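You operate a simulated robot arm through the tools that you are given. There is no shell and no other tool. Be economical: measure what you need, move in short steps, check, and stop when the job is done.

You run a simulated two-armed robot. Do the job below in one go: nothing can be reset, and whatever is moved stays where it is left.

Task
Take the short black cord on the top of the green-legged bench and put it away on the top of the side table. Take the white insert and put it in the inside of the carton on the packing table. Close the bushing drawer. Take the clear bag and leave it on the wrap sheet on the near end of the carpeted bench. Take the folded cream cloth and leave it on top of the green cone shade. Close the small drawer. Push the discs drawer shut. Pull the bench drawer open. The order is free.

It is judged by the outcome, as a careful person would: the job done as asked, and still so three seconds after it is handed in. It fails if anything else is knocked over, pushed out of place, dropped, spilled or broken. Flat cloth is picked up by pressing the open fingertips on it (5 to 10 N) and closing them slowly along it; thin cloth reads only 2 to 8 mm in the jaws.

Robot
Two 6-joint arms with two-finger grippers on one trunk, on a base that drives. Base frame: it is fixed to the floor where the robot stands at the start and does not move with it; the origin is under the middle of the robot, x ahead of it, y to its left, z up. Lengths are in m, angles in degrees, forces in N, time in s.
The left shoulder is at the start at [0.03, 0.178, 1.013], the right one opposite. With the tool pointing down near the work surface each hand reaches from about 0.48 to 0.84 m from the robot's upright axis, wherever it stands, measured 20 degrees to its own side. Places, roughly: bench drawer [-2.2, 1.2, 0.7]; bushing drawer [-3, 0.8, 0.7]; clear bag [-2.25, 0.75, 0.75]; discs drawer [-0.4, 2.7, 0.7]; folded cream cloth (8x10x3 cm) [-1.3, -1, 0.9]; green cone shade (15x15x14 cm) [-1.3, 0.7, 0.9]; inside of the carton on the packing table (19x25 c [-1, -2.38, 0.84]; short black cord [0.75, 0, 0.75]; small drawer [0.6, -0.1, 0.8]; top of the side table (26x22 cm) [-4.22, 2.38, 0.84]; white insert (4x4x2 cm) [-2.9, 0.8, 0.8]; wrap sheet (20x10x3 cm) [-1.3, 1, 0.8]. Payload 2.54 kg a hand.
The tool frame of a hand sits at the grasp point between the pads (the TCP): z along the fingers, y along the line on which they close. The tips reach 0.03 m beyond it. The gripper opens to 0.116 m. The gripper's body begins 0.095 m behind the TCP.
Orientation is told as [roll, pitch, yaw] about the base's x, y, z axes, in that order, counted from this pose: with the fingers straight down and closing along the base's y, the tool's x points along the base's -x, its y along +y and its z along -z.

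Tools
- The arms move only by the tool send_rows. It takes "left_commands", "right_commands" or both (then of equal length, played together; a hand with none holds still); each is a list of rows, each a list of 6 numbers: the shift along the base's x, y, z in mm, then the turn, a rotation vector about the base's x, y, z in degrees. In form: [[tx, ty, tz, ax, ay, az], ...]. A call has 1 to 12 rows; each row is the pose to reach, as a shift and turn from the pose commanded when the call began. "left_grip" and "right_grip" are, for a hand that has rows, the finger opening in mm, from 0 to 116, set as the call begins (left out, the last holds). A row lasts 0.2 s, in which the tool goes at most 0.05 m and 8.6 degrees; a call with a longer step from one row to the next is refused whole, and so is a gripper value outside its range. A pose out of reach is approached as far as the arm can. The call stops where the force on the tool passes 40 N (or 10 N more than at its start, if that is more) or the arm is blocked; 0.2 s more then pass. Each finger travels about 0.153 m/s and halts on what it meets, pressing with about 24 N; the grip force reading is that of the motor and also rises with nothing between the fingers. The clock runs only during rows and for 0.2 s after the last one: add rows that repeat a pose to give the fingers time. The reply holds the time, the measured pose of the TCP, the force on the tool along the base axes, the opening and the grip force, in the units named above and with some noise, with the torque about the TCP (base axes, N m) and any sound that the robot's microphone picked up.
- Cameras (640 x 400 px; columns grow to the right, rows downward): "scene" is now at [0.0452, -0.0063, 1.7572]; the picture's right is [-0.09, -1.00, 0.00], its down [-0.78, 0.07, -0.63] and it looks along [0.62, -0.06, -0.78] (base axes); focal length 286 px, centre (320, 200). "left" rides on the left gripper at [0.069, 0.015, -0.122] in its tool frame; the picture's right is [-0.21, 0.98, 0.00], its down [-0.83, -0.18, -0.53] and it looks along [-0.52, -0.11, 0.85] (tool axes); focal length 251 px, centre (320, 200). "right" rides on the right gripper at [0.069, -0.015, -0.122] in its tool frame; the picture's right is [0.21, 0.98, 0.00], its down [-0.83, 0.18, -0.53] and it looks along [-0.52, 0.11, 0.85] (tool axes); focal length 251 px, centre (320, 200). There is no depth. A picture from a camera that has moved, and an enlarged one, comes with that camera's place and axes in the base frame and with its lens. The place of the scene camera against the robot may be out by one fixed shift of up to 0.025 m in any direction.
- camera(camera): a new picture of that camera. No time passes.
- lift_body(by): slides the trunk up (or, below 0, down) by that many m; the arms and the scene camera ride with it, the base frame stays. It gives what a move gives, with no picture.
- drive_base(legs): drives the robot by 1 to 6 legs, each [ahead, left, turn to the left] in m, m and degrees, along the robot's own axes; the way and the turn of a leg run together, so that a leg with both is an arc; at most 1.5 m and 180 degrees a leg. The arms and the cameras ride along, it lands a little off, and it stops where it bumps. It gives what a move gives.
- turn_head(pan, tilt): turns the head with the scene camera to pan (to the left, within 143 degrees either way) and tilt (down, from -29 to 69), counted from straight ahead of the robot. It gives what a move gives.
- close_up(camera, box): a new picture of the part [left, top, right, bottom] of that camera's present view, enlarged. No time passes.
- hand_in(): hands the job in; it is judged then, once.

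Go step by step. Nothing tells you exact positions but the pictures and the camera data: compare them with the known pose of the tool, close in by small moves and look again before you grip or let go. The budget is 186 turns and 154 pictures, counting those below and the enlarged ones. Unless the task says otherwise, let go and move clear before handing in.

The tools are called after "Call:" as name(argument=value, ...) on one line, values as JSON. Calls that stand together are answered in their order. send_rows: Moves the arms, as the interface text tells. Its arguments: {"type":"object","properties":{"left_commands":{"type":"array"},"left_grip":{"type":"number"},"right_commands":{"type":"array"},"right_grip":{"type":"number"}},"required":[]} The other tools are called the same way: lift_body (by) slides the trunk up or down; drive_base (legs) drives the base; turn_head (pan, tilt) turns the head that bears the scene camera; camera (camera) takes a picture; close_up (camera, box) takes an enlarged picture of a part of a camera's view; hand_in () hands the job in.

At the start:

```text
t: 0.0
left_eef_pos: [0.4643, 0.1373, 1.0703]
left_ee_rot: [-0.1, -0.1, -0.1]
left_wrist_force: [-1.2, -0.3, 0.2]
left_moment: [-0.01, -0.01, -0.04]
left_grip_width: 0.116
left_grasp_force: 0.2
right_eef_pos: [0.3742, -0.2605, 1.0865]
right_ee_rot: [0.0, -0.1, 0.0]
right_wrist_force: [-0.9, -0.1, -0.8]
right_moment: [0.04, 0.03, 0.01]
right_grip_width: 0.116
right_grasp_force: 0.1
trunk travel left (down, up): [-0.225, 0.315]
robot x, y, heading: [0.0017, 0.0027, -0.1]
head pan, tilt: [-5.0, 51.1]
```

scene: 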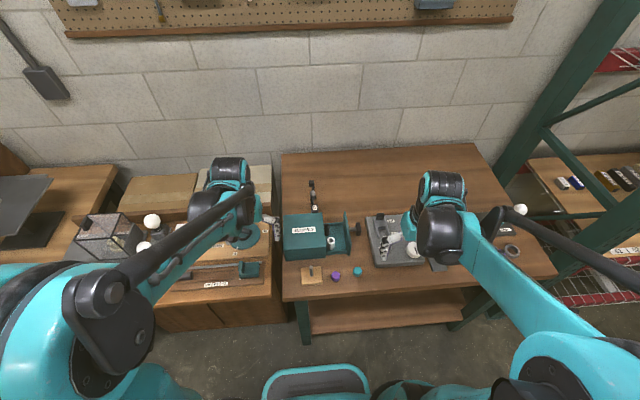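
right: 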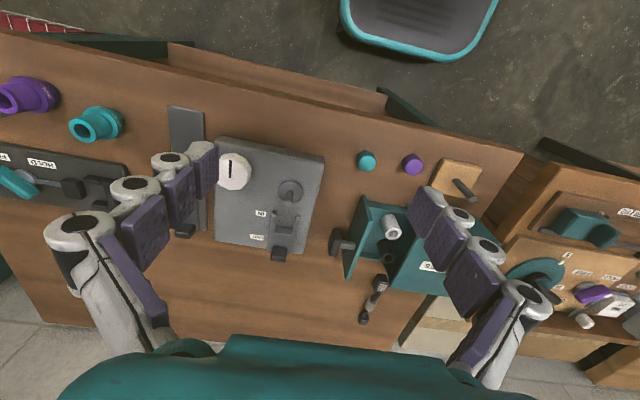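
left: 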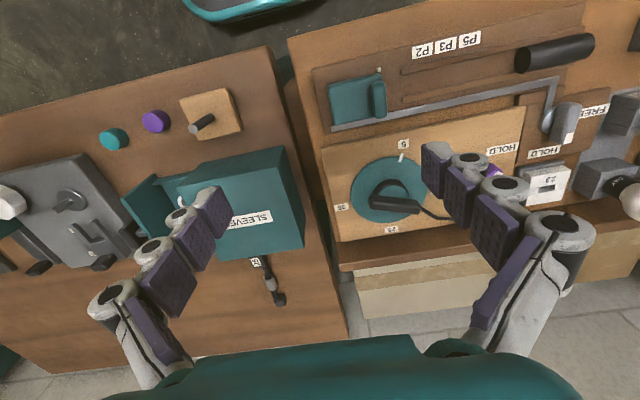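

I see the green-legged bench ahead with a small teal drawer unit (drawer open toward -y) and a short black cord behind it. I'll take enlarged views first.

Call:
close_up(camera="scene", box=[260, 150, 420, 300])

Call:
turn_head(pan=90, tilt=25)

Call:
camera(camera="scene")

```text
2.67 times, centred on (340, 225) of scene
camera zoom: at [0.0452, -0.0063, 1.7572], right [-0.09, -1.0, 0.0], down [-0.78, 0.07, -0.63], along [0.62, -0.06, -0.78], focal length 761 px, centre (267, 133)
```

zoom: 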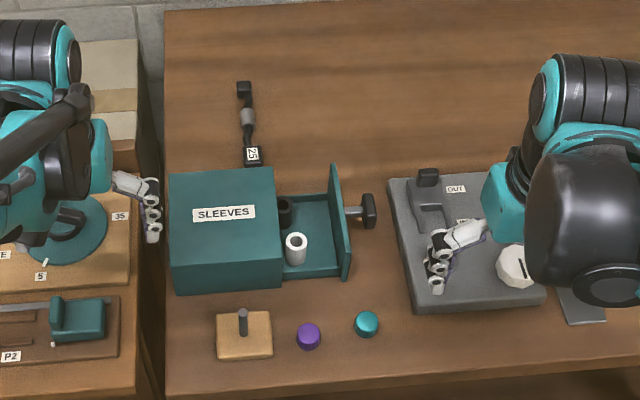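

```text
t: 1.7
left_eef_pos: [0.4632, 0.1385, 1.0704]
left_ee_rot: [-0.1, 0.0, 0.1]
left_wrist_force: [-0.7, 1.1, -0.2]
left_moment: [0.02, -0.04, -0.02]
left_grip_width: 0.116
left_grasp_force: 0.1
right_eef_pos: [0.3737, -0.262, 1.0855]
right_ee_rot: [0.0, 0.0, 0.1]
right_wrist_force: [0.7, 0.3, 0.1]
right_moment: [0.02, 0.02, 0.04]
right_grip_width: 0.1161
right_grasp_force: 0.1
trunk travel left (down, up): [-0.225, 0.315]
robot x, y, heading: [0.0, -0.0031, 0.0]
head pan, tilt: [90.0, 25.0]
```

```text
149 pictures are left
camera scene: at [-0.0304, 0.0925, 1.7963], right [1.0, 0.0, 0.0], down [0.0, -0.42, -0.91], along [0.0, 0.91, -0.42], focal length 286 px, centre (320, 200)
```

scene: 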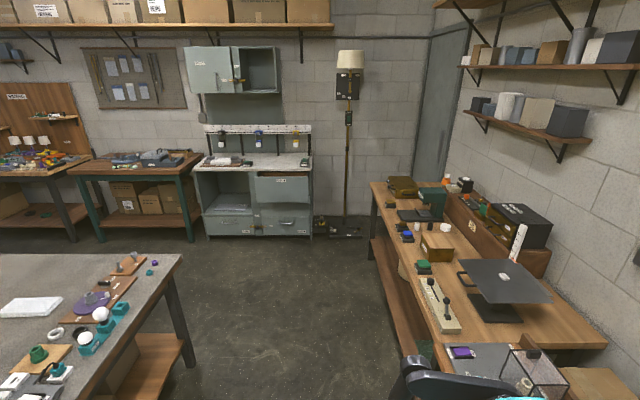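

A large workshop; the carpeted bench with the wrap sheet is at left in this view, the drawers further away. I'll look around more.

Call:
turn_head(pan=142, tilt=25)

Call:
camera(camera="scene")

Call:
turn_head(pan=-142, tilt=25)

Call:
camera(camera="scene")

Call:
turn_head(pan=-90, tilt=25)

Call:
camera(camera="scene")

```text
t: 2.9
left_eef_pos: [0.4631, 0.1388, 1.0705]
left_ee_rot: [-0.1, 0.0, 0.0]
left_wrist_force: [0.7, -1.0, 0.9]
left_moment: [0.0, 0.02, 0.01]
left_grip_width: 0.116
left_grasp_force: 0.1
right_eef_pos: [0.3743, -0.2615, 1.0855]
right_ee_rot: [0.0, 0.0, 0.0]
right_wrist_force: [0.1, 0.2, 0.2]
right_moment: [-0.02, 0.01, 0.03]
right_grip_width: 0.1159
right_grasp_force: 0.0
trunk travel left (down, up): [-0.225, 0.315]
robot x, y, heading: [-0.0025, -0.0001, -0.1]
head pan, tilt: [142.0, 25.0]
```

```text
148 pictures are left
camera scene: at [-0.103, 0.0572, 1.7963], right [0.62, 0.79, 0.0], down [0.33, -0.26, -0.91], along [-0.71, 0.56, -0.42], focal length 286 px, centre (320, 200)
```

scene: 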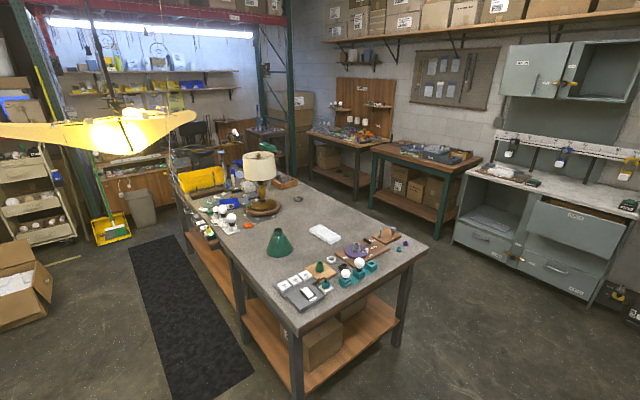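

```text
t: 6.8
left_eef_pos: [0.4636, 0.1387, 1.0705]
left_ee_rot: [0.0, 0.1, 0.0]
left_wrist_force: [-0.2, -0.1, 0.8]
left_moment: [0.0, -0.01, -0.01]
left_grip_width: 0.1159
left_grasp_force: 0.1
right_eef_pos: [0.3751, -0.262, 1.0845]
right_ee_rot: [0.0, 0.0, 0.0]
right_wrist_force: [0.6, -0.5, 0.2]
right_moment: [0.01, 0.0, 0.0]
right_grip_width: 0.1159
right_grasp_force: 0.0
trunk travel left (down, up): [-0.225, 0.315]
robot x, y, heading: [0.0013, 0.0015, 0.0]
head pan, tilt: [-142.0, 25.0]
```

```text
147 pictures are left
camera scene: at [-0.1031, -0.0564, 1.7963], right [-0.62, 0.79, 0.0], down [0.33, 0.26, -0.91], along [-0.71, -0.56, -0.42], focal length 286 px, centre (320, 200)
```

scene: 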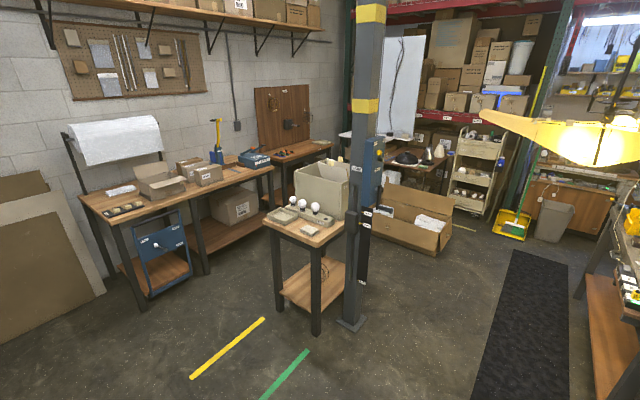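

```text
t: 8.0
left_eef_pos: [0.4647, 0.138, 1.0685]
left_ee_rot: [0.0, 0.0, 0.0]
left_wrist_force: [0.2, -0.5, -0.4]
left_moment: [-0.04, 0.02, 0.01]
left_grip_width: 0.116
left_grasp_force: 0.0
right_eef_pos: [0.3749, -0.2608, 1.0859]
right_ee_rot: [0.0, 0.0, 0.0]
right_wrist_force: [0.1, 0.4, 0.3]
right_moment: [-0.02, -0.02, -0.01]
right_grip_width: 0.1161
right_grasp_force: 0.0
trunk travel left (down, up): [-0.225, 0.315]
robot x, y, heading: [-0.0037, 0.0015, 0.1]
head pan, tilt: [-90.0, 25.0]
```

```text
146 pictures are left
camera scene: at [-0.0306, -0.0918, 1.7963], right [-1.0, 0.0, 0.0], down [0.0, 0.42, -0.91], along [0.0, -0.91, -0.42], focal length 286 px, centre (320, 200)
```

scene: 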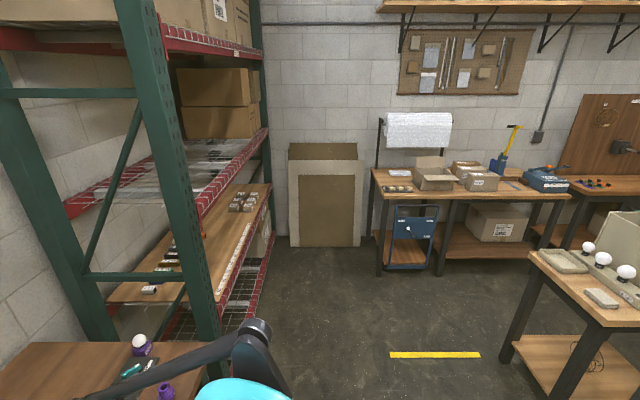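

The layout is clear now. First job: the small "SLEEVES" drawer ahead; I'll bring the right hand above its -y side and look.

Call:
send_rows(right_commands=[[45, -15, 0, 0, 0, 0], [90, -30, -10, 0, 0, 0], [135, -45, -20, 0, 0, 0], [180, -60, -30, 0, 0, 0], [210, -70, -40, 0, 0, 0]], right_grip=0)

Call:
turn_head(pan=-5, tilt=51)

Call:
camera(camera="scene")

Call:
camera(camera="right")

```text
t: 9.2
left_eef_pos: [0.4641, 0.1381, 1.0697]
left_ee_rot: [0.0, 0.1, 0.0]
left_wrist_force: [0.9, 0.8, -1.2]
left_moment: [-0.01, 0.05, 0.03]
left_grip_width: 0.1164
left_grasp_force: 0.0
right_eef_pos: [0.584, -0.331, 1.0419]
right_ee_rot: [0.0, 0.2, 0.0]
right_wrist_force: [-0.3, 0.3, -0.4]
right_moment: [0.0, -0.01, -0.04]
right_grip_width: 0.0001
right_grasp_force: 24.4
trunk travel left (down, up): [-0.225, 0.315]
robot x, y, heading: [0.003, 0.0001, -0.1]
head pan, tilt: [-90.0, 25.0]
```

```text
t: 10.8
left_eef_pos: [0.4624, 0.1393, 1.07]
left_ee_rot: [0.0, 0.0, 0.0]
left_wrist_force: [0.3, 0.1, -0.5]
left_moment: [0.01, 0.02, -0.02]
left_grip_width: 0.1162
left_grasp_force: 0.1
right_eef_pos: [0.5829, -0.3296, 1.0438]
right_ee_rot: [0.0, 0.0, 0.0]
right_wrist_force: [-0.7, 0.6, 0.2]
right_moment: [0.02, 0.0, 0.0]
right_grip_width: 0.0
right_grasp_force: 24.1
trunk travel left (down, up): [-0.225, 0.315]
robot x, y, heading: [-0.0015, -0.0044, 0.3]
head pan, tilt: [-5.0, 51.0]
```

```text
145 pictures are left
camera scene: at [0.0454, -0.0063, 1.7574], right [-0.09, -1.0, 0.0], down [-0.77, 0.07, -0.63], along [0.63, -0.06, -0.78], focal length 286 px, centre (320, 200)
```

scene: 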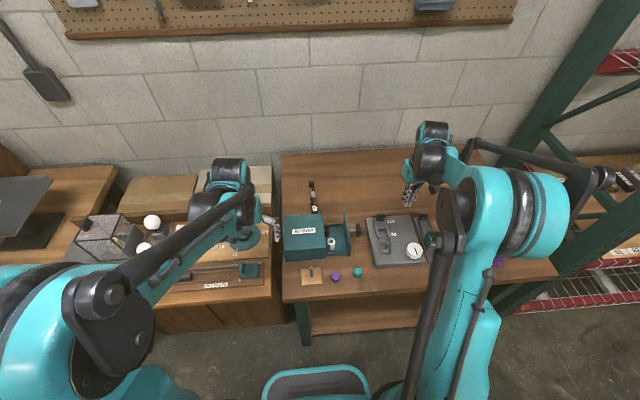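

```text
144 pictures are left
camera right: at [0.5134, -0.3449, 1.1654], right [-0.21, 0.98, 0.0], down [0.83, 0.18, 0.53], along [0.52, 0.11, -0.85], focal length 251 px, centre (320, 200)
```

right: 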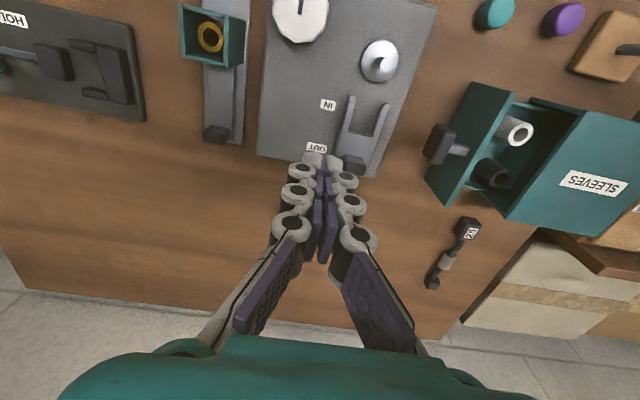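

The knob triangulates to about (0.59, -0.18, 0.865), with the bench top near z 0.80. I'll lower the closed fingers just on its -y side.

Call:
send_rows(right_commands=[[3, 45, -10, 0, 0, 0], [6, 90, -30, 0, 0, 0], [6, 102, -75, 0, 0, 0], [6, 102, -120, 0, 0, 0], [6, 102, -150, 0, 0, 0], [6, 102, -175, 0, 0, 0]])

Call:
camera(camera="right")

Call:
close_up(camera="scene", box=[260, 150, 480, 290])

```text
t: 12.2
left_eef_pos: [0.4637, 0.1377, 1.0706]
left_ee_rot: [0.0, -0.2, 0.1]
left_wrist_force: [0.1, -0.5, -0.7]
left_moment: [0.0, 0.04, -0.01]
left_grip_width: 0.116
left_grasp_force: 0.0
right_eef_pos: [0.5873, -0.2305, 0.8763]
right_ee_rot: [0.0, 0.1, 0.0]
right_wrist_force: [-3.6, 2.6, 20.7]
right_moment: [-0.09, 0.13, -0.02]
right_grip_width: 0.0001
right_grasp_force: 23.9
trunk travel left (down, up): [-0.225, 0.315]
robot x, y, heading: [-0.0006, 0.0021, -0.3]
head pan, tilt: [-5.0, 51.0]
stopped in row 6 (right hand): the force on the tool passed its limit at 81 N (the readings are from after the stop); the commanded pose is now the measured one
```

```text
143 pictures are left
camera right: at [0.5176, -0.2439, 0.9987], right [-0.21, 0.98, 0.0], down [0.83, 0.18, 0.53], along [0.52, 0.11, -0.85], focal length 251 px, centre (320, 200)
```

right: 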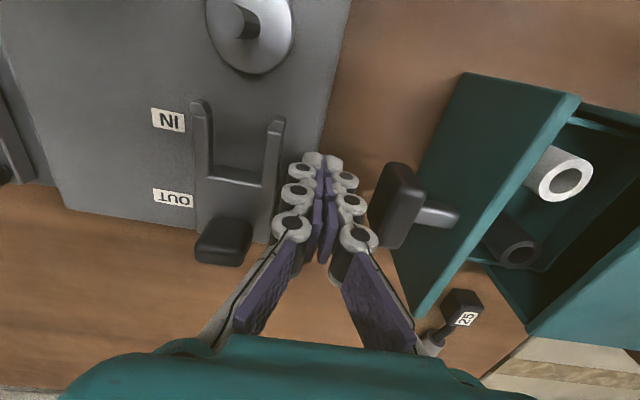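

```text
2.86 times, centred on (370, 220) of scene
camera zoom: at [0.0438, -0.0055, 1.7577], right [-0.09, -1.0, 0.0], down [-0.77, 0.07, -0.63], along [0.63, -0.06, -0.78], focal length 816 px, centre (177, 143)
```

zoom: 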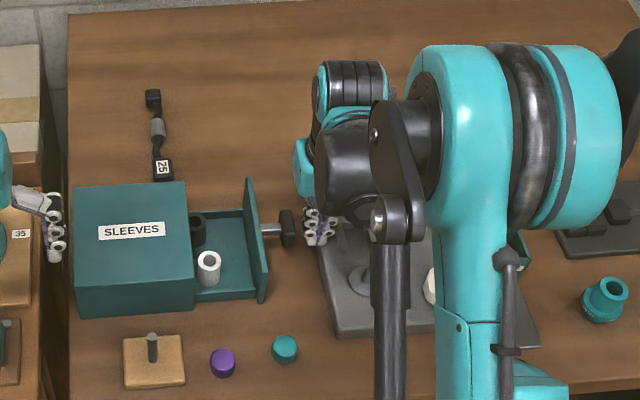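

The tips touched the grey panel's edge (top at about z 0.846). I'll rise a little and push the knob in +y.

Call:
send_rows(right_commands=[[2, 0, 8, 0, 0, 0], [2, 10, 8, 0, 0, 0], [2, 25, 8, 0, 0, 0], [2, 40, 8, 0, 0, 0], [2, 55, 8, 0, 0, 0], [2, 70, 8, 0, 0, 0], [2, 85, 8, 0, 0, 0], [2, 100, 8, 0, 0, 0]])

Call:
camera(camera="right")

Call:
close_up(camera="scene", box=[260, 150, 480, 290])

```text
t: 14.1
left_eef_pos: [0.464, 0.1341, 1.0711]
left_ee_rot: [0.2, 0.0, -0.1]
left_wrist_force: [0.2, -1.2, -0.4]
left_moment: [0.06, 0.01, 0.02]
left_grip_width: 0.1159
left_grasp_force: 0.1
right_eef_pos: [0.5896, -0.1379, 0.8817]
right_ee_rot: [-0.1, 0.0, -0.1]
right_wrist_force: [-1.0, -25.1, 6.1]
right_moment: [0.47, -0.01, -0.02]
right_grip_width: 0.0
right_grasp_force: 24.4
trunk travel left (down, up): [-0.225, 0.315]
robot x, y, heading: [-0.003, -0.0005, -0.2]
head pan, tilt: [-5.0, 51.0]
```

```text
141 pictures are left
camera right: at [0.5201, -0.1517, 1.0036], right [-0.21, 0.98, 0.0], down [0.83, 0.18, 0.53], along [0.52, 0.11, -0.85], focal length 251 px, centre (320, 200)
```

right: 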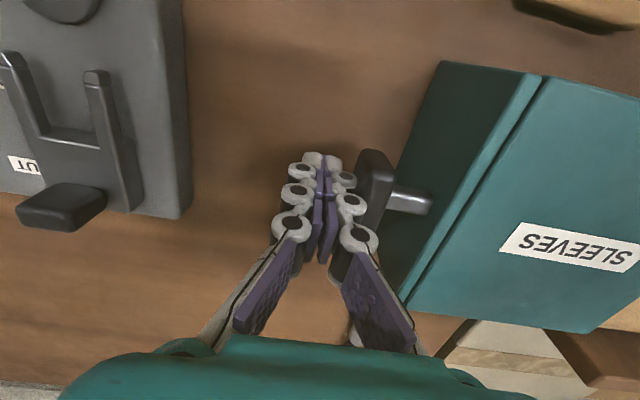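

```text
2.86 times, centred on (370, 220) of scene
camera zoom: at [0.0447, -0.0124, 1.7575], right [-0.09, -1.0, 0.0], down [-0.77, 0.07, -0.63], along [0.63, -0.05, -0.78], focal length 816 px, centre (177, 143)
```

zoom: 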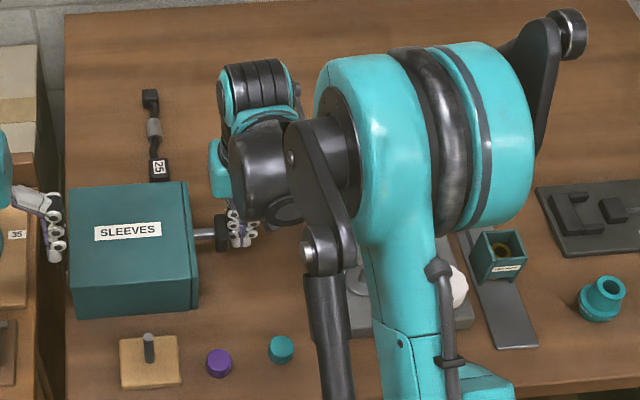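

The drawer looks shut with 25 N of push; I'll nudge a bit more to confirm the stop, then back away and rise.

Call:
send_rows(right_commands=[[0, 5, 0, 0, 0, 0], [0, 10, 0, 0, 0, 0], [0, 15, 0, 0, 0, 0]])

Call:
send_rows(right_commands=[[0, -25, 0, 0, 0, 0], [0, -30, 40, 0, 0, 0], [45, 0, 85, 0, 0, 0], [90, 40, 110, 0, 0, 0], [130, 70, 115, 0, 0, 0], [160, 75, 115, 0, 0, 0]], right_grip=60)

Call:
camera(camera="right")

```text
t: 14.4
left_eef_pos: [0.4641, 0.1365, 1.0697]
left_ee_rot: [0.0, 0.0, -0.1]
left_wrist_force: [0.4, -0.4, 0.3]
left_moment: [-0.05, 0.0, 0.03]
left_grip_width: 0.116
left_grasp_force: 0.0
right_eef_pos: [0.5884, -0.1393, 0.8825]
right_ee_rot: [-0.6, 0.1, -0.5]
right_wrist_force: [-1.2, -15.5, 2.1]
right_moment: [0.27, 0.0, 0.05]
right_grip_width: 0.0
right_grasp_force: 23.9
trunk travel left (down, up): [-0.225, 0.315]
robot x, y, heading: [0.0023, -0.0012, 0.0]
head pan, tilt: [-5.0, 51.0]
stopped in row 1 (right hand): the force on the tool passed its limit at 44 N (the readings are from after the stop); the commanded pose is now the measured one
```

```text
refused: row 3 steps farther than a row can; nothing moved
```

```text
139 pictures are left
camera right: at [0.5201, -0.1505, 1.004], right [-0.21, 0.98, -0.01], down [0.83, 0.18, 0.53], along [0.52, 0.1, -0.85], focal length 251 px, centre (320, 200)
```

right: 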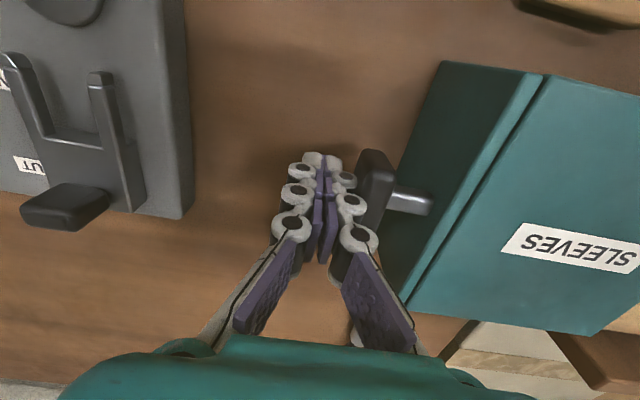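

Shut firmly. Now back off, rise, and hover near the cord.

Call:
send_rows(right_commands=[[0, -25, 0, 0, 0, 0], [0, -28, 45, 0, 0, 0], [5, -28, 90, 0, 0, 0], [40, 0, 110, 0, 0, 0], [75, 30, 120, 0, 0, 0], [110, 60, 120, 0, 0, 0], [150, 80, 120, 0, 0, 0]], right_grip=60)

Call:
camera(camera="right")

```text
t: 16.0
left_eef_pos: [0.4643, 0.1379, 1.0698]
left_ee_rot: [0.0, 0.2, -0.1]
left_wrist_force: [0.4, 0.1, -0.2]
left_moment: [-0.05, 0.05, 0.01]
left_grip_width: 0.1162
left_grasp_force: 0.0
right_eef_pos: [0.7397, -0.056, 1.0028]
right_ee_rot: [-0.5, 0.2, -0.4]
right_wrist_force: [0.2, 0.6, 0.1]
right_moment: [0.0, 0.03, 0.02]
right_grip_width: 0.0601
right_grasp_force: 0.0
trunk travel left (down, up): [-0.225, 0.315]
robot x, y, heading: [0.001, -0.0024, -0.3]
head pan, tilt: [-5.0, 51.0]
```

```text
138 pictures are left
camera right: at [0.6704, -0.0686, 1.1242], right [-0.21, 0.98, -0.01], down [0.83, 0.18, 0.53], along [0.52, 0.1, -0.85], focal length 251 px, centre (320, 200)
```

right: 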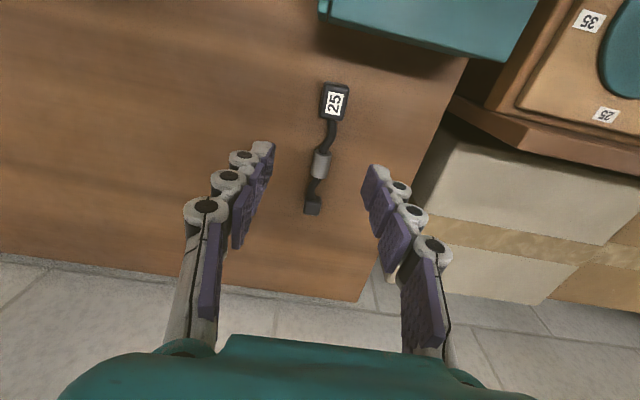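

The cord lies along x from about (0.72,-0.044) to (0.86,-0.043). I'll descend over its grey ferrule at (0.80,-0.043).

Call:
send_rows(right_commands=[[30, 7, -10, 0, 0, 0], [61, 13, -50, 0, 0, 0], [61, 13, -95, 0, 0, 0], [61, 13, -115, 0, 0, 0]], right_grip=50)

Call:
camera(camera="right")

```text
refused: row 2 steps farther than a row can; nothing moved
```

```text
137 pictures are left
camera right: at [0.6704, -0.0686, 1.1242], right [-0.21, 0.98, -0.01], down [0.83, 0.18, 0.53], along [0.52, 0.1, -0.85], focal length 251 px, centre (320, 200)
```

right: 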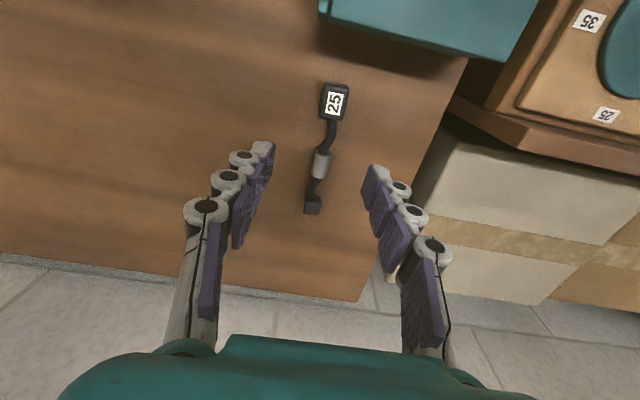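

Row step was too long; the same descent in shorter steps.

Call:
send_rows(right_commands=[[30, 7, -10, 0, 0, 0], [58, 13, -40, 0, 0, 0], [61, 13, -80, 0, 0, 0], [61, 13, -115, 0, 0, 0]], right_grip=50)

Call:
camera(camera="right")

```text
t: 17.0
left_eef_pos: [0.4643, 0.1362, 1.0695]
left_ee_rot: [0.0, 0.0, -0.2]
left_wrist_force: [0.2, -0.5, 0.4]
left_moment: [0.03, 0.01, -0.03]
left_grip_width: 0.1159
left_grasp_force: 0.1
right_eef_pos: [0.7874, -0.0449, 0.8894]
right_ee_rot: [-0.5, -0.2, -0.5]
right_wrist_force: [0.4, -1.1, -0.1]
right_moment: [-0.01, 0.02, -0.01]
right_grip_width: 0.05
right_grasp_force: 0.0
right hand out of reach, approached as far as the arm can: row 3, 4
trunk travel left (down, up): [-0.225, 0.315]
robot x, y, heading: [0.0035, 0.0017, -0.0]
head pan, tilt: [-5.0, 51.0]
```

```text
136 pictures are left
camera right: at [0.7173, -0.0578, 1.0117], right [-0.21, 0.98, -0.01], down [0.83, 0.18, 0.53], along [0.52, 0.1, -0.84], focal length 251 px, centre (320, 200)
```

right: 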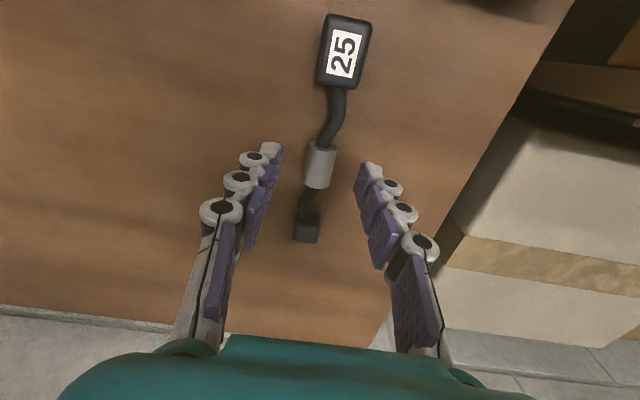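

The arm is at its reach limit; lowering the trunk 3 cm should help.

Call:
lift_body(by=-0.03)

Call:
send_rows(right_commands=[[0, 0, 0, 0, 0, 0]])

```text
t: 17.7
left_eef_pos: [0.4628, 0.1369, 1.0401]
left_ee_rot: [-0.1, 0.0, -0.1]
left_wrist_force: [0.3, -0.5, 0.2]
left_moment: [0.0, 0.03, -0.01]
left_grip_width: 0.1159
left_grasp_force: 0.1
right_eef_pos: [0.7865, -0.045, 0.861]
right_ee_rot: [-0.5, -0.2, -0.5]
right_wrist_force: [-1.0, 0.2, 0.0]
right_moment: [0.01, -0.01, 0.0]
right_grip_width: 0.05
right_grasp_force: 0.2
trunk travel left (down, up): [-0.195, 0.345]
robot x, y, heading: [0.0016, 0.0005, -0.2]
head pan, tilt: [-5.0, 51.0]
```

```text
t: 18.1
left_eef_pos: [0.4643, 0.1378, 1.0402]
left_ee_rot: [0.0, 0.0, -0.1]
left_wrist_force: [-0.2, 0.5, -0.4]
left_moment: [-0.04, 0.02, -0.01]
left_grip_width: 0.1161
left_grasp_force: 0.0
right_eef_pos: [0.7876, -0.0453, 0.8606]
right_ee_rot: [-0.4, -0.2, -0.4]
right_wrist_force: [-0.5, 0.1, 1.0]
right_moment: [0.03, 0.0, -0.01]
right_grip_width: 0.0501
right_grasp_force: 0.1
trunk travel left (down, up): [-0.195, 0.345]
robot x, y, heading: [-0.0019, -0.0007, -0.2]
head pan, tilt: [-5.0, 51.0]
```

Call:
send_rows(right_commands=[[6, 0, 0, 0, 0, 0], [8, 1, -10, 0, 0, 0], [8, 1, -17, 0, 0, 0], [8, 1, -24, 0, 0, 0]])

Call:
camera(camera="right")

```text
t: 19.1
left_eef_pos: [0.4626, 0.1394, 1.0408]
left_ee_rot: [-0.1, -0.2, 0.1]
left_wrist_force: [0.2, 0.6, 0.6]
left_moment: [-0.02, 0.01, -0.01]
left_grip_width: 0.1158
left_grasp_force: 0.1
right_eef_pos: [0.7835, -0.0424, 0.8485]
right_ee_rot: [-0.3, -1.0, -0.2]
right_wrist_force: [0.1, 12.2, 28.3]
right_moment: [0.69, 0.31, -0.05]
right_grip_width: 0.0204
right_grasp_force: 26.4
right hand out of reach, approached as far as the arm can: row 1, 2, 3, 4
trunk travel left (down, up): [-0.195, 0.345]
robot x, y, heading: [0.0005, -0.001, -0.0]
head pan, tilt: [-5.0, 51.0]
stopped in row 4 (right hand): the force on the tool passed its limit at 48 N (the readings are from after the stop); the commanded pose is now the measured one
```

```text
135 pictures are left
camera right: at [0.7117, -0.0552, 0.9705], right [-0.21, 0.98, -0.01], down [0.82, 0.18, 0.55], along [0.53, 0.11, -0.84], focal length 251 px, centre (320, 200)
```

right: 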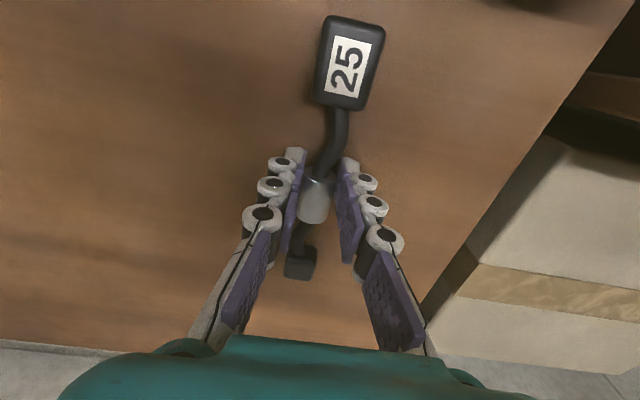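

The fingers are around the ferrule and the tips touch the bench. I'll close and lift slightly.

Call:
send_rows(right_commands=[[0, 0, 1, 0, 0, 0], [0, 0, 1, 0, 0, 0], [0, 0, 1, 0, 0, 0], [0, 0, 20, 0, 0, 0], [-5, 0, 50, 0, 0, 0], [-10, 0, 80, 0, 0, 0]], right_grip=0)

Call:
camera(camera="right")

```text
t: 20.6
left_eef_pos: [0.4642, 0.1365, 1.0407]
left_ee_rot: [0.1, 0.0, -0.1]
left_wrist_force: [-0.4, 0.5, 0.8]
left_moment: [-0.02, -0.02, -0.01]
left_grip_width: 0.116
left_grasp_force: 0.1
right_eef_pos: [0.773, -0.0478, 0.9274]
right_ee_rot: [-0.4, -0.7, -0.4]
right_wrist_force: [-0.6, 0.8, -0.3]
right_moment: [0.02, -0.02, 0.01]
right_grip_width: 0.0197
right_grasp_force: 24.3
trunk travel left (down, up): [-0.195, 0.345]
robot x, y, heading: [0.0005, 0.0001, -0.3]
head pan, tilt: [-5.0, 51.0]
```

```text
134 pictures are left
camera right: at [0.7036, -0.0607, 1.0484], right [-0.21, 0.98, -0.01], down [0.82, 0.18, 0.54], along [0.53, 0.11, -0.84], focal length 251 px, centre (320, 200)
```

right: 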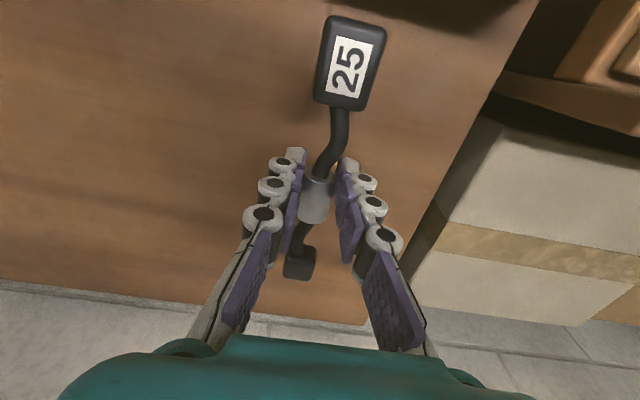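

The cord is held firmly in the right hand. I'll rise, retract, and raise the trunk again.

Call:
send_rows(right_commands=[[0, -5, 45, 0, 0, 0], [0, -10, 90, 0, 0, 0], [-5, -15, 130, 0, 0, 0], [-45, -35, 135, 0, 0, 0], [-85, -60, 140, 0, 0, 0], [-125, -85, 140, 0, 0, 0], [-165, -110, 140, 0, 0, 0], [-205, -135, 140, 0, 0, 0], [-245, -160, 140, 0, 0, 0], [-285, -185, 140, 0, 0, 0], [-325, -205, 140, 0, 0, 0], [-370, -215, 140, 0, 0, 0]])

Call:
lift_body(by=0.03)

Call:
drive_base(legs=[[-0.3, 0, 0], [0, 0, 90], [0.9, 0, 0]])

Call:
turn_head(pan=0, tilt=30)

Call:
camera(camera="scene")

```text
t: 23.1
left_eef_pos: [0.462, 0.1379, 1.0405]
left_ee_rot: [0.0, -0.1, -0.1]
left_wrist_force: [-0.8, -0.4, 0.2]
left_moment: [-0.01, -0.03, 0.02]
left_grip_width: 0.1158
left_grasp_force: 0.0
right_eef_pos: [0.4026, -0.2616, 1.0686]
right_ee_rot: [-0.3, -0.8, -0.4]
right_wrist_force: [-0.2, 0.8, -0.5]
right_moment: [0.01, -0.01, -0.01]
right_grip_width: 0.0199
right_grasp_force: 24.0
trunk travel left (down, up): [-0.195, 0.345]
robot x, y, heading: [0.0011, 0.0027, -0.1]
head pan, tilt: [-5.0, 51.0]
```

```text
t: 23.9
left_eef_pos: [0.4651, 0.1363, 1.0711]
left_ee_rot: [0.0, 0.1, -0.2]
left_wrist_force: [-1.1, -0.6, 0.0]
left_moment: [-0.01, 0.01, -0.01]
left_grip_width: 0.1157
left_grasp_force: 0.1
right_eef_pos: [0.4035, -0.262, 1.097]
right_ee_rot: [-0.4, -0.8, -0.4]
right_wrist_force: [-0.4, -0.2, -0.5]
right_moment: [-0.01, -0.01, -0.01]
right_grip_width: 0.0201
right_grasp_force: 23.4
trunk travel left (down, up): [-0.225, 0.315]
robot x, y, heading: [-0.0006, -0.0029, -0.0]
head pan, tilt: [-5.0, 51.0]
```

```text
t: 34.2
left_eef_pos: [-0.4416, 1.3776, 1.0697]
left_ee_rot: [0.0, 0.1, 90.1]
left_wrist_force: [-1.0, 0.5, -0.3]
left_moment: [0.01, 0.0, -0.01]
left_grip_width: 0.1161
left_grasp_force: 0.0
right_eef_pos: [-0.0421, 1.3182, 1.0966]
right_ee_rot: [-0.3, -0.7, 89.8]
right_wrist_force: [-0.3, 0.3, -0.8]
right_moment: [-0.02, 0.02, 0.03]
right_grip_width: 0.0202
right_grasp_force: 24.3
trunk travel left (down, up): [-0.225, 0.315]
robot x, y, heading: [-0.3006, 0.9167, 89.8]
head pan, tilt: [-5.0, 51.0]
```

```text
t: 35.0
left_eef_pos: [-0.4409, 1.3772, 1.0706]
left_ee_rot: [0.0, 0.0, 90.1]
left_wrist_force: [0.1, -0.4, 0.2]
left_moment: [0.04, 0.01, 0.03]
left_grip_width: 0.1161
left_grasp_force: 0.1
right_eef_pos: [-0.0426, 1.3187, 1.0962]
right_ee_rot: [-0.3, -0.6, 89.8]
right_wrist_force: [0.4, 0.7, -0.6]
right_moment: [0.0, 0.03, -0.01]
right_grip_width: 0.02
right_grasp_force: 24.2
trunk travel left (down, up): [-0.225, 0.315]
robot x, y, heading: [-0.3021, 0.9123, 90.1]
head pan, tilt: [0.0, 30.0]
```

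```text
133 pictures are left
camera scene: at [-0.3026, 0.9749, 1.7882], right [1.0, 0.0, 0.0], down [0.0, -0.5, -0.87], along [0.0, 0.87, -0.5], focal length 286 px, centre (320, 200)
```

scene: 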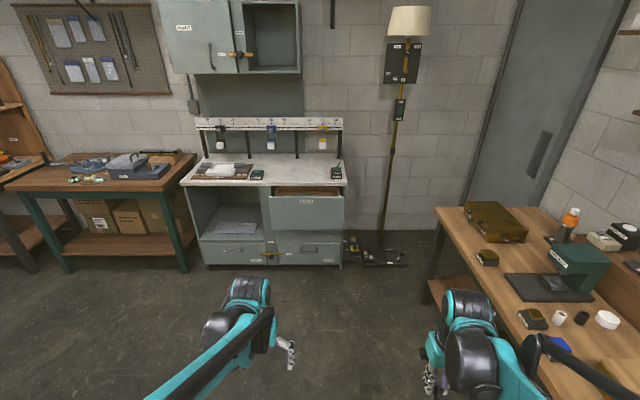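

Call:
close_up(camera="scene", box=[170, 110, 370, 280])

```text
2.35 times, centred on (270, 195) of scene
camera zoom: at [-0.3026, 0.9749, 1.7882], right [1.0, 0.0, 0.0], down [0.0, -0.5, -0.87], along [0.0, 0.87, -0.5], focal length 672 px, centre (438, 212)
```

zoom: 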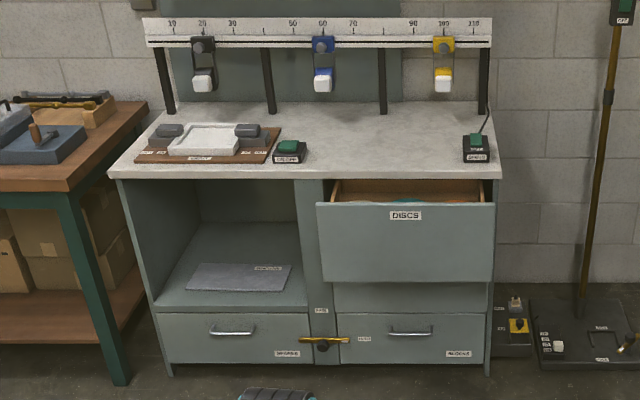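

The DISCS drawer front is open at about y 2.70, x -0.67..-0.13, z 0.62..0.80; the cabinet face is near y 2.84. I'll drive up and push it with the left hand's closed fingers tilted forward.

Call:
drive_base(legs=[[1.2, -0.03, 0]])

Call:
turn_head(pan=0, tilt=55)

Call:
camera(camera="scene")

Call:
camera(camera="left")

```text
t: 41.2
left_eef_pos: [-0.4114, 2.6, 1.0695]
left_ee_rot: [0.0, 0.0, 90.0]
left_wrist_force: [-0.4, 0.3, 0.6]
left_moment: [0.01, 0.0, -0.01]
left_grip_width: 0.116
left_grasp_force: 0.0
right_eef_pos: [-0.013, 2.54, 1.0974]
right_ee_rot: [-0.2, -0.7, 89.6]
right_wrist_force: [-0.3, 0.0, -0.8]
right_moment: [-0.02, 0.01, -0.02]
right_grip_width: 0.02
right_grasp_force: 23.6
trunk travel left (down, up): [-0.225, 0.315]
robot x, y, heading: [-0.2697, 2.1379, 89.9]
head pan, tilt: [0.0, 30.0]
```

```text
t: 42.1
left_eef_pos: [-0.4105, 2.5998, 1.0708]
left_ee_rot: [0.0, 0.1, 90.0]
left_wrist_force: [0.1, 0.2, 0.8]
left_moment: [-0.03, 0.01, 0.04]
left_grip_width: 0.1159
left_grasp_force: 0.0
right_eef_pos: [-0.0121, 2.5392, 1.0968]
right_ee_rot: [-0.3, -0.6, 89.5]
right_wrist_force: [0.0, -0.5, -0.4]
right_moment: [0.01, -0.05, -0.01]
right_grip_width: 0.0201
right_grasp_force: 24.3
trunk travel left (down, up): [-0.225, 0.315]
robot x, y, heading: [-0.2719, 2.1386, 90.2]
head pan, tilt: [0.0, 55.0]
```

```text
131 pictures are left
camera scene: at [-0.2733, 2.1785, 1.7523], right [1.0, 0.0, 0.0], down [0.0, -0.82, -0.57], along [0.0, 0.57, -0.82], focal length 286 px, centre (320, 200)
```

scene: 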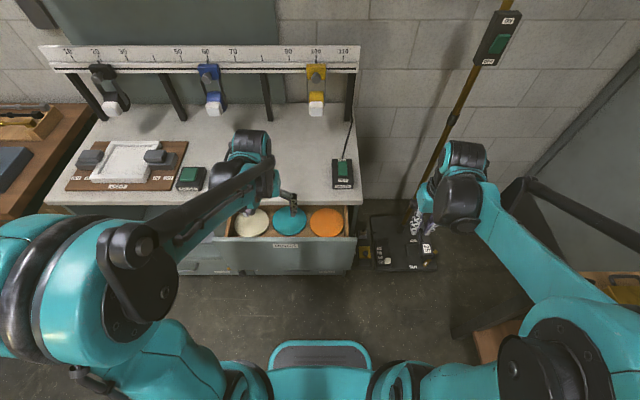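

```text
130 pictures are left
camera left: at [-0.4263, 2.5318, 1.1921], right [-0.98, 0.22, 0.0], down [0.18, 0.83, 0.53], along [0.11, 0.52, -0.85], focal length 251 px, centre (320, 200)
```

left: 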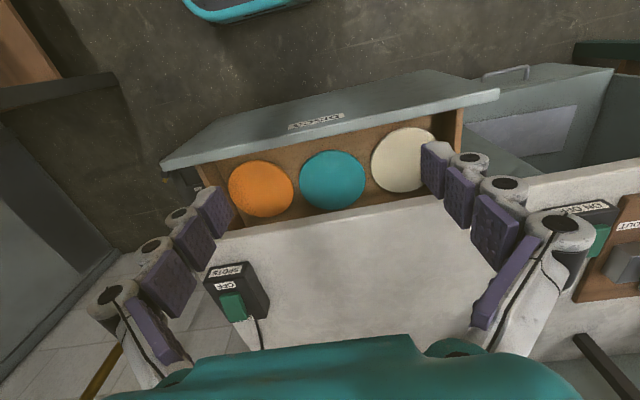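

The open panel's face is at y≈2.63 with top z≈0.79. I'll back off a little, close the left gripper, tilt it forward and lower it in front of the panel.

Call:
drive_base(legs=[[-0.13, 0, 0]])

Call:
send_rows(left_commands=[[0, 8, -40, 6, 0, 0], [0, 16, -80, 12, 0, 0], [0, 24, -120, 18, 0, 0], [0, 32, -160, 24, 0, 0], [0, 40, -200, 30, 0, 0], [0, 48, -240, 36, 0, 0], [0, 56, -280, 42, 0, 0], [0, 60, -310, 48, 0, 0], [0, 65, -340, 50, 0, 0]], left_grip=0)

Call:
camera(camera="left")

Call:
camera(camera="scene")

```text
t: 43.4
left_eef_pos: [-0.4103, 2.4666, 1.0701]
left_ee_rot: [0.0, -0.2, 90.0]
left_wrist_force: [-0.2, -0.2, 0.7]
left_moment: [0.06, 0.05, -0.02]
left_grip_width: 0.1162
left_grasp_force: 0.1
right_eef_pos: [-0.0134, 2.4079, 1.097]
right_ee_rot: [-0.4, -0.9, 89.6]
right_wrist_force: [-0.3, -1.2, -0.2]
right_moment: [0.07, 0.01, 0.02]
right_grip_width: 0.0199
right_grasp_force: 23.8
trunk travel left (down, up): [-0.225, 0.315]
robot x, y, heading: [-0.2788, 2.006, 90.0]
head pan, tilt: [0.0, 55.0]
```

```text
t: 45.4
left_eef_pos: [-0.3902, 2.7286, 0.8157]
left_ee_rot: [0.1, -49.7, 89.9]
left_wrist_force: [0.6, 0.7, -0.8]
left_moment: [0.05, 0.0, 0.0]
left_grip_width: 0.0003
left_grasp_force: 24.4
left hand out of reach, approached as far as the arm can: row 4, 5, 6, 7, 8, 9
right_eef_pos: [-0.0127, 2.4097, 1.097]
right_ee_rot: [-0.3, -0.7, 89.6]
right_wrist_force: [0.4, -0.1, -0.4]
right_moment: [0.0, 0.01, 0.0]
right_grip_width: 0.0201
right_grasp_force: 23.4
trunk travel left (down, up): [-0.225, 0.315]
robot x, y, heading: [-0.2708, 2.0026, 90.2]
head pan, tilt: [0.0, 55.0]
```

```text
129 pictures are left
camera left: at [-0.4062, 2.5926, 0.8406], right [-0.98, 0.14, 0.16], down [0.18, 0.13, 0.97], along [0.11, 0.98, -0.15], focal length 251 px, centre (320, 200)
```

left: 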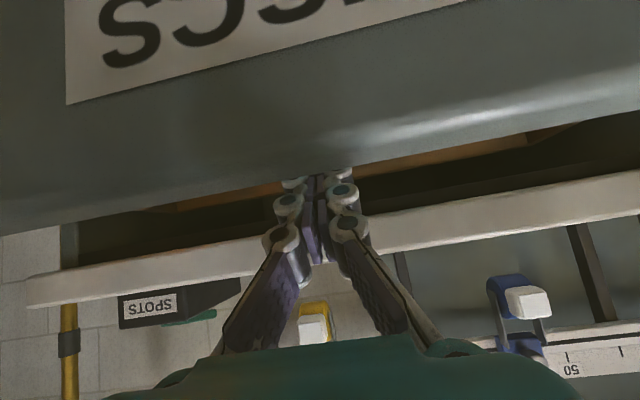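

```text
128 pictures are left
camera scene: at [-0.2735, 2.0494, 1.7522], right [1.0, 0.0, 0.0], down [0.0, -0.82, -0.57], along [0.0, 0.57, -0.82], focal length 286 px, centre (320, 200)
```

scene: 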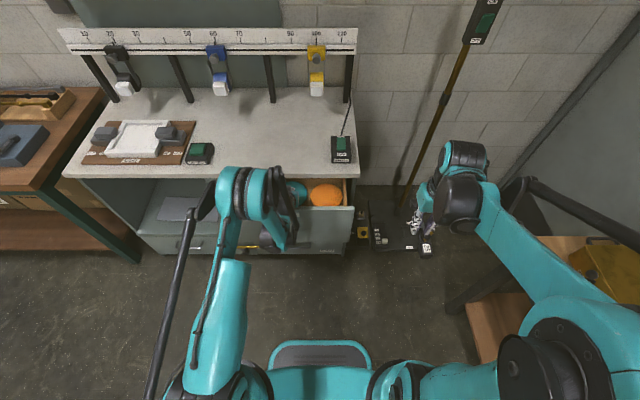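

The arm could not fold that near and ended above the panel. I'll raise it clear, back the base off, and lower again with more distance.

Call:
send_rows(left_commands=[[0, 0, 40, 0, 0, 0], [0, 0, 80, 0, 0, 0], [0, 0, 120, 0, 0, 0]])

Call:
drive_base(legs=[[-0.26, 0, 0]])

Call:
lift_body(by=-0.15)

```text
t: 46.2
left_eef_pos: [-0.3873, 2.7275, 0.9309]
left_ee_rot: [0.1, -50.0, 89.8]
left_wrist_force: [0.1, -0.2, -0.9]
left_moment: [0.01, 0.01, -0.01]
left_grip_width: 0.0
left_grasp_force: 23.6
right_eef_pos: [-0.0129, 2.4087, 1.0968]
right_ee_rot: [-0.3, -0.8, 89.7]
right_wrist_force: [0.2, 0.0, -1.4]
right_moment: [0.04, 0.02, -0.01]
right_grip_width: 0.0202
right_grasp_force: 24.2
trunk travel left (down, up): [-0.225, 0.315]
robot x, y, heading: [-0.2709, 2.0049, 89.8]
head pan, tilt: [0.0, 55.0]
```

```text
t: 48.1
left_eef_pos: [-0.3862, 2.4647, 0.9307]
left_ee_rot: [0.1, -50.2, 89.9]
left_wrist_force: [1.2, -0.7, 0.3]
left_moment: [0.02, 0.01, -0.01]
left_grip_width: 0.0001
left_grasp_force: 24.3
right_eef_pos: [-0.0117, 2.1448, 1.0978]
right_ee_rot: [-0.3, -0.8, 89.4]
right_wrist_force: [-0.8, -0.2, -0.3]
right_moment: [0.02, 0.0, 0.02]
right_grip_width: 0.0199
right_grasp_force: 24.3
trunk travel left (down, up): [-0.225, 0.315]
robot x, y, heading: [-0.2716, 1.7406, 90.0]
head pan, tilt: [0.0, 55.0]
```

```text
t: 49.8
left_eef_pos: [-0.3857, 2.4665, 0.7809]
left_ee_rot: [0.1, -50.0, 89.8]
left_wrist_force: [-0.6, -0.7, 0.4]
left_moment: [-0.01, -0.02, -0.02]
left_grip_width: 0.0002
left_grasp_force: 24.2
right_eef_pos: [-0.0129, 2.1462, 0.9466]
right_ee_rot: [-0.2, -0.7, 89.5]
right_wrist_force: [0.0, -0.3, 0.1]
right_moment: [0.01, 0.0, 0.05]
right_grip_width: 0.02
right_grasp_force: 24.0
trunk travel left (down, up): [-0.075, 0.465]
robot x, y, heading: [-0.2715, 1.7436, 89.6]
head pan, tilt: [0.0, 55.0]
```

Call:
send_rows(left_commands=[[-10, -15, -25, 0, 0, 0], [-20, -35, -50, 0, 0, 0], [-20, -70, -55, 0, 0, 0], [-20, -105, -55, 0, 0, 0], [-20, -140, -55, 0, 0, 0]])

```text
t: 51.0
left_eef_pos: [-0.3992, 2.3956, 0.7877]
left_ee_rot: [0.1, -49.8, 90.0]
left_wrist_force: [-0.6, 0.5, -0.2]
left_moment: [-0.01, -0.01, 0.01]
left_grip_width: 0.0
left_grasp_force: 23.6
left hand out of reach, approached as far as the arm can: row 2, 3, 4, 5
right_eef_pos: [-0.0126, 2.1453, 0.9463]
right_ee_rot: [-0.3, -0.8, 89.5]
right_wrist_force: [0.8, -0.5, -0.1]
right_moment: [-0.04, -0.02, -0.03]
right_grip_width: 0.0199
right_grasp_force: 23.7
trunk travel left (down, up): [-0.075, 0.465]
robot x, y, heading: [-0.272, 1.738, 89.8]
head pan, tilt: [0.0, 55.0]
```

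Call:
lift_body(by=-0.055)

Call:
drive_base(legs=[[0.17, 0, 0]])

Call:
camera(camera="left")

Call:
camera(camera="scene")

```text
t: 52.0
left_eef_pos: [-0.3992, 2.3951, 0.7307]
left_ee_rot: [0.2, -49.7, 89.9]
left_wrist_force: [0.4, -0.4, -0.8]
left_moment: [-0.02, 0.03, -0.04]
left_grip_width: 0.0002
left_grasp_force: 24.0
right_eef_pos: [-0.0124, 2.1468, 0.8921]
right_ee_rot: [-0.4, -0.8, 89.6]
right_wrist_force: [0.1, 0.4, -1.4]
right_moment: [0.02, 0.02, 0.0]
right_grip_width: 0.02
right_grasp_force: 23.9
trunk travel left (down, up): [-0.02, 0.52]
robot x, y, heading: [-0.2699, 1.7434, 89.9]
head pan, tilt: [0.0, 55.0]
```

```text
t: 53.4
left_eef_pos: [-0.3976, 2.5673, 0.7309]
left_ee_rot: [0.1, -49.8, 89.8]
left_wrist_force: [0.5, 0.5, -0.9]
left_moment: [0.0, -0.01, -0.01]
left_grip_width: 0.0001
left_grasp_force: 23.8
right_eef_pos: [-0.0105, 2.3167, 0.8917]
right_ee_rot: [-0.3, -0.7, 89.5]
right_wrist_force: [-0.2, -0.4, -0.7]
right_moment: [-0.01, 0.02, 0.0]
right_grip_width: 0.0204
right_grasp_force: 24.2
trunk travel left (down, up): [-0.02, 0.52]
robot x, y, heading: [-0.2731, 1.9099, 89.7]
head pan, tilt: [0.0, 55.0]
```

```text
127 pictures are left
camera left: at [-0.4139, 2.4295, 0.7569], right [-0.98, 0.14, 0.16], down [0.18, 0.13, 0.98], along [0.12, 0.98, -0.15], focal length 251 px, centre (320, 200)
```

left: 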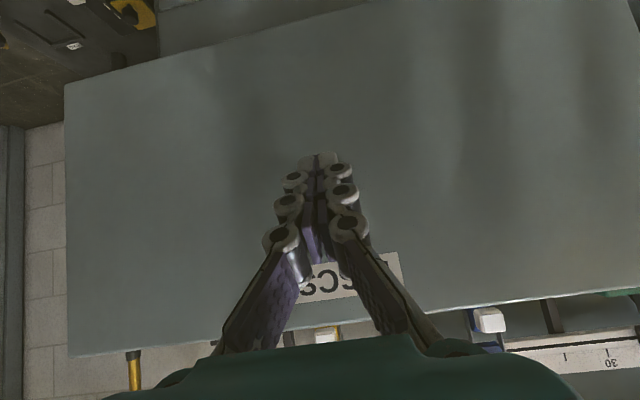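

```text
126 pictures are left
camera scene: at [-0.2731, 1.9561, 1.5472], right [1.0, 0.0, 0.0], down [0.0, -0.82, -0.57], along [0.0, 0.57, -0.82], focal length 286 px, centre (320, 200)
```

scene: 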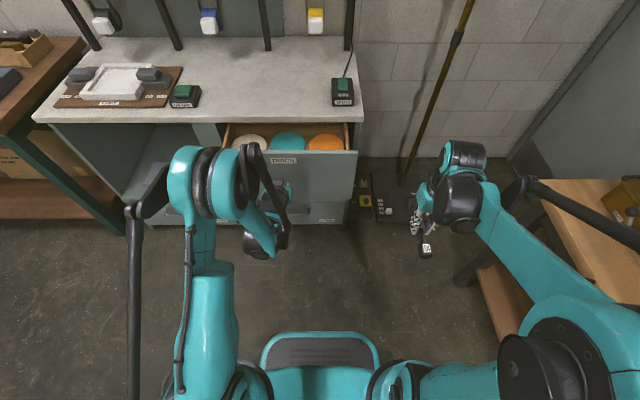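

The closed fingertips now face the panel's middle. Push +y with the arm.

Call:
send_rows(left_commands=[[0, 20, 0, 0, 0, 0], [0, 40, 0, 0, 0, 0], [0, 60, 0, 0, 0, 0], [0, 80, 0, 0, 0, 0], [0, 100, 0, 0, 0, 0], [0, 120, 0, 0, 0, 0], [0, 140, 0, 0, 0, 0], [0, 155, 0, 0, 0, 0]])

Call:
camera(camera="scene")

```text
t: 55.2
left_eef_pos: [-0.399, 2.7225, 0.7338]
left_ee_rot: [0.0, -49.8, 89.7]
left_wrist_force: [0.4, 0.2, 0.3]
left_moment: [-0.05, 0.0, 0.02]
left_grip_width: 0.0001
left_grasp_force: 28.6
right_eef_pos: [-0.0111, 2.3155, 0.8918]
right_ee_rot: [-0.3, -0.7, 89.5]
right_wrist_force: [-0.1, 0.1, -0.2]
right_moment: [0.0, 0.01, -0.01]
right_grip_width: 0.0199
right_grasp_force: 24.3
trunk travel left (down, up): [-0.02, 0.52]
robot x, y, heading: [-0.2721, 1.9147, 89.7]
head pan, tilt: [0.0, 55.0]
```

```text
125 pictures are left
camera scene: at [-0.2733, 1.9551, 1.5472], right [1.0, 0.0, 0.0], down [0.0, -0.82, -0.57], along [0.0, 0.57, -0.82], focal length 286 px, centre (320, 200)
```

scene: 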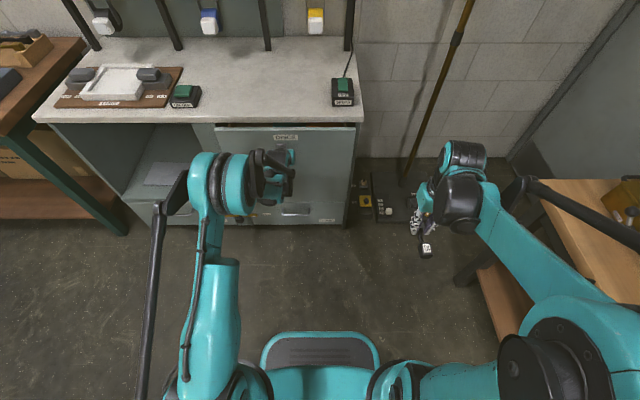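

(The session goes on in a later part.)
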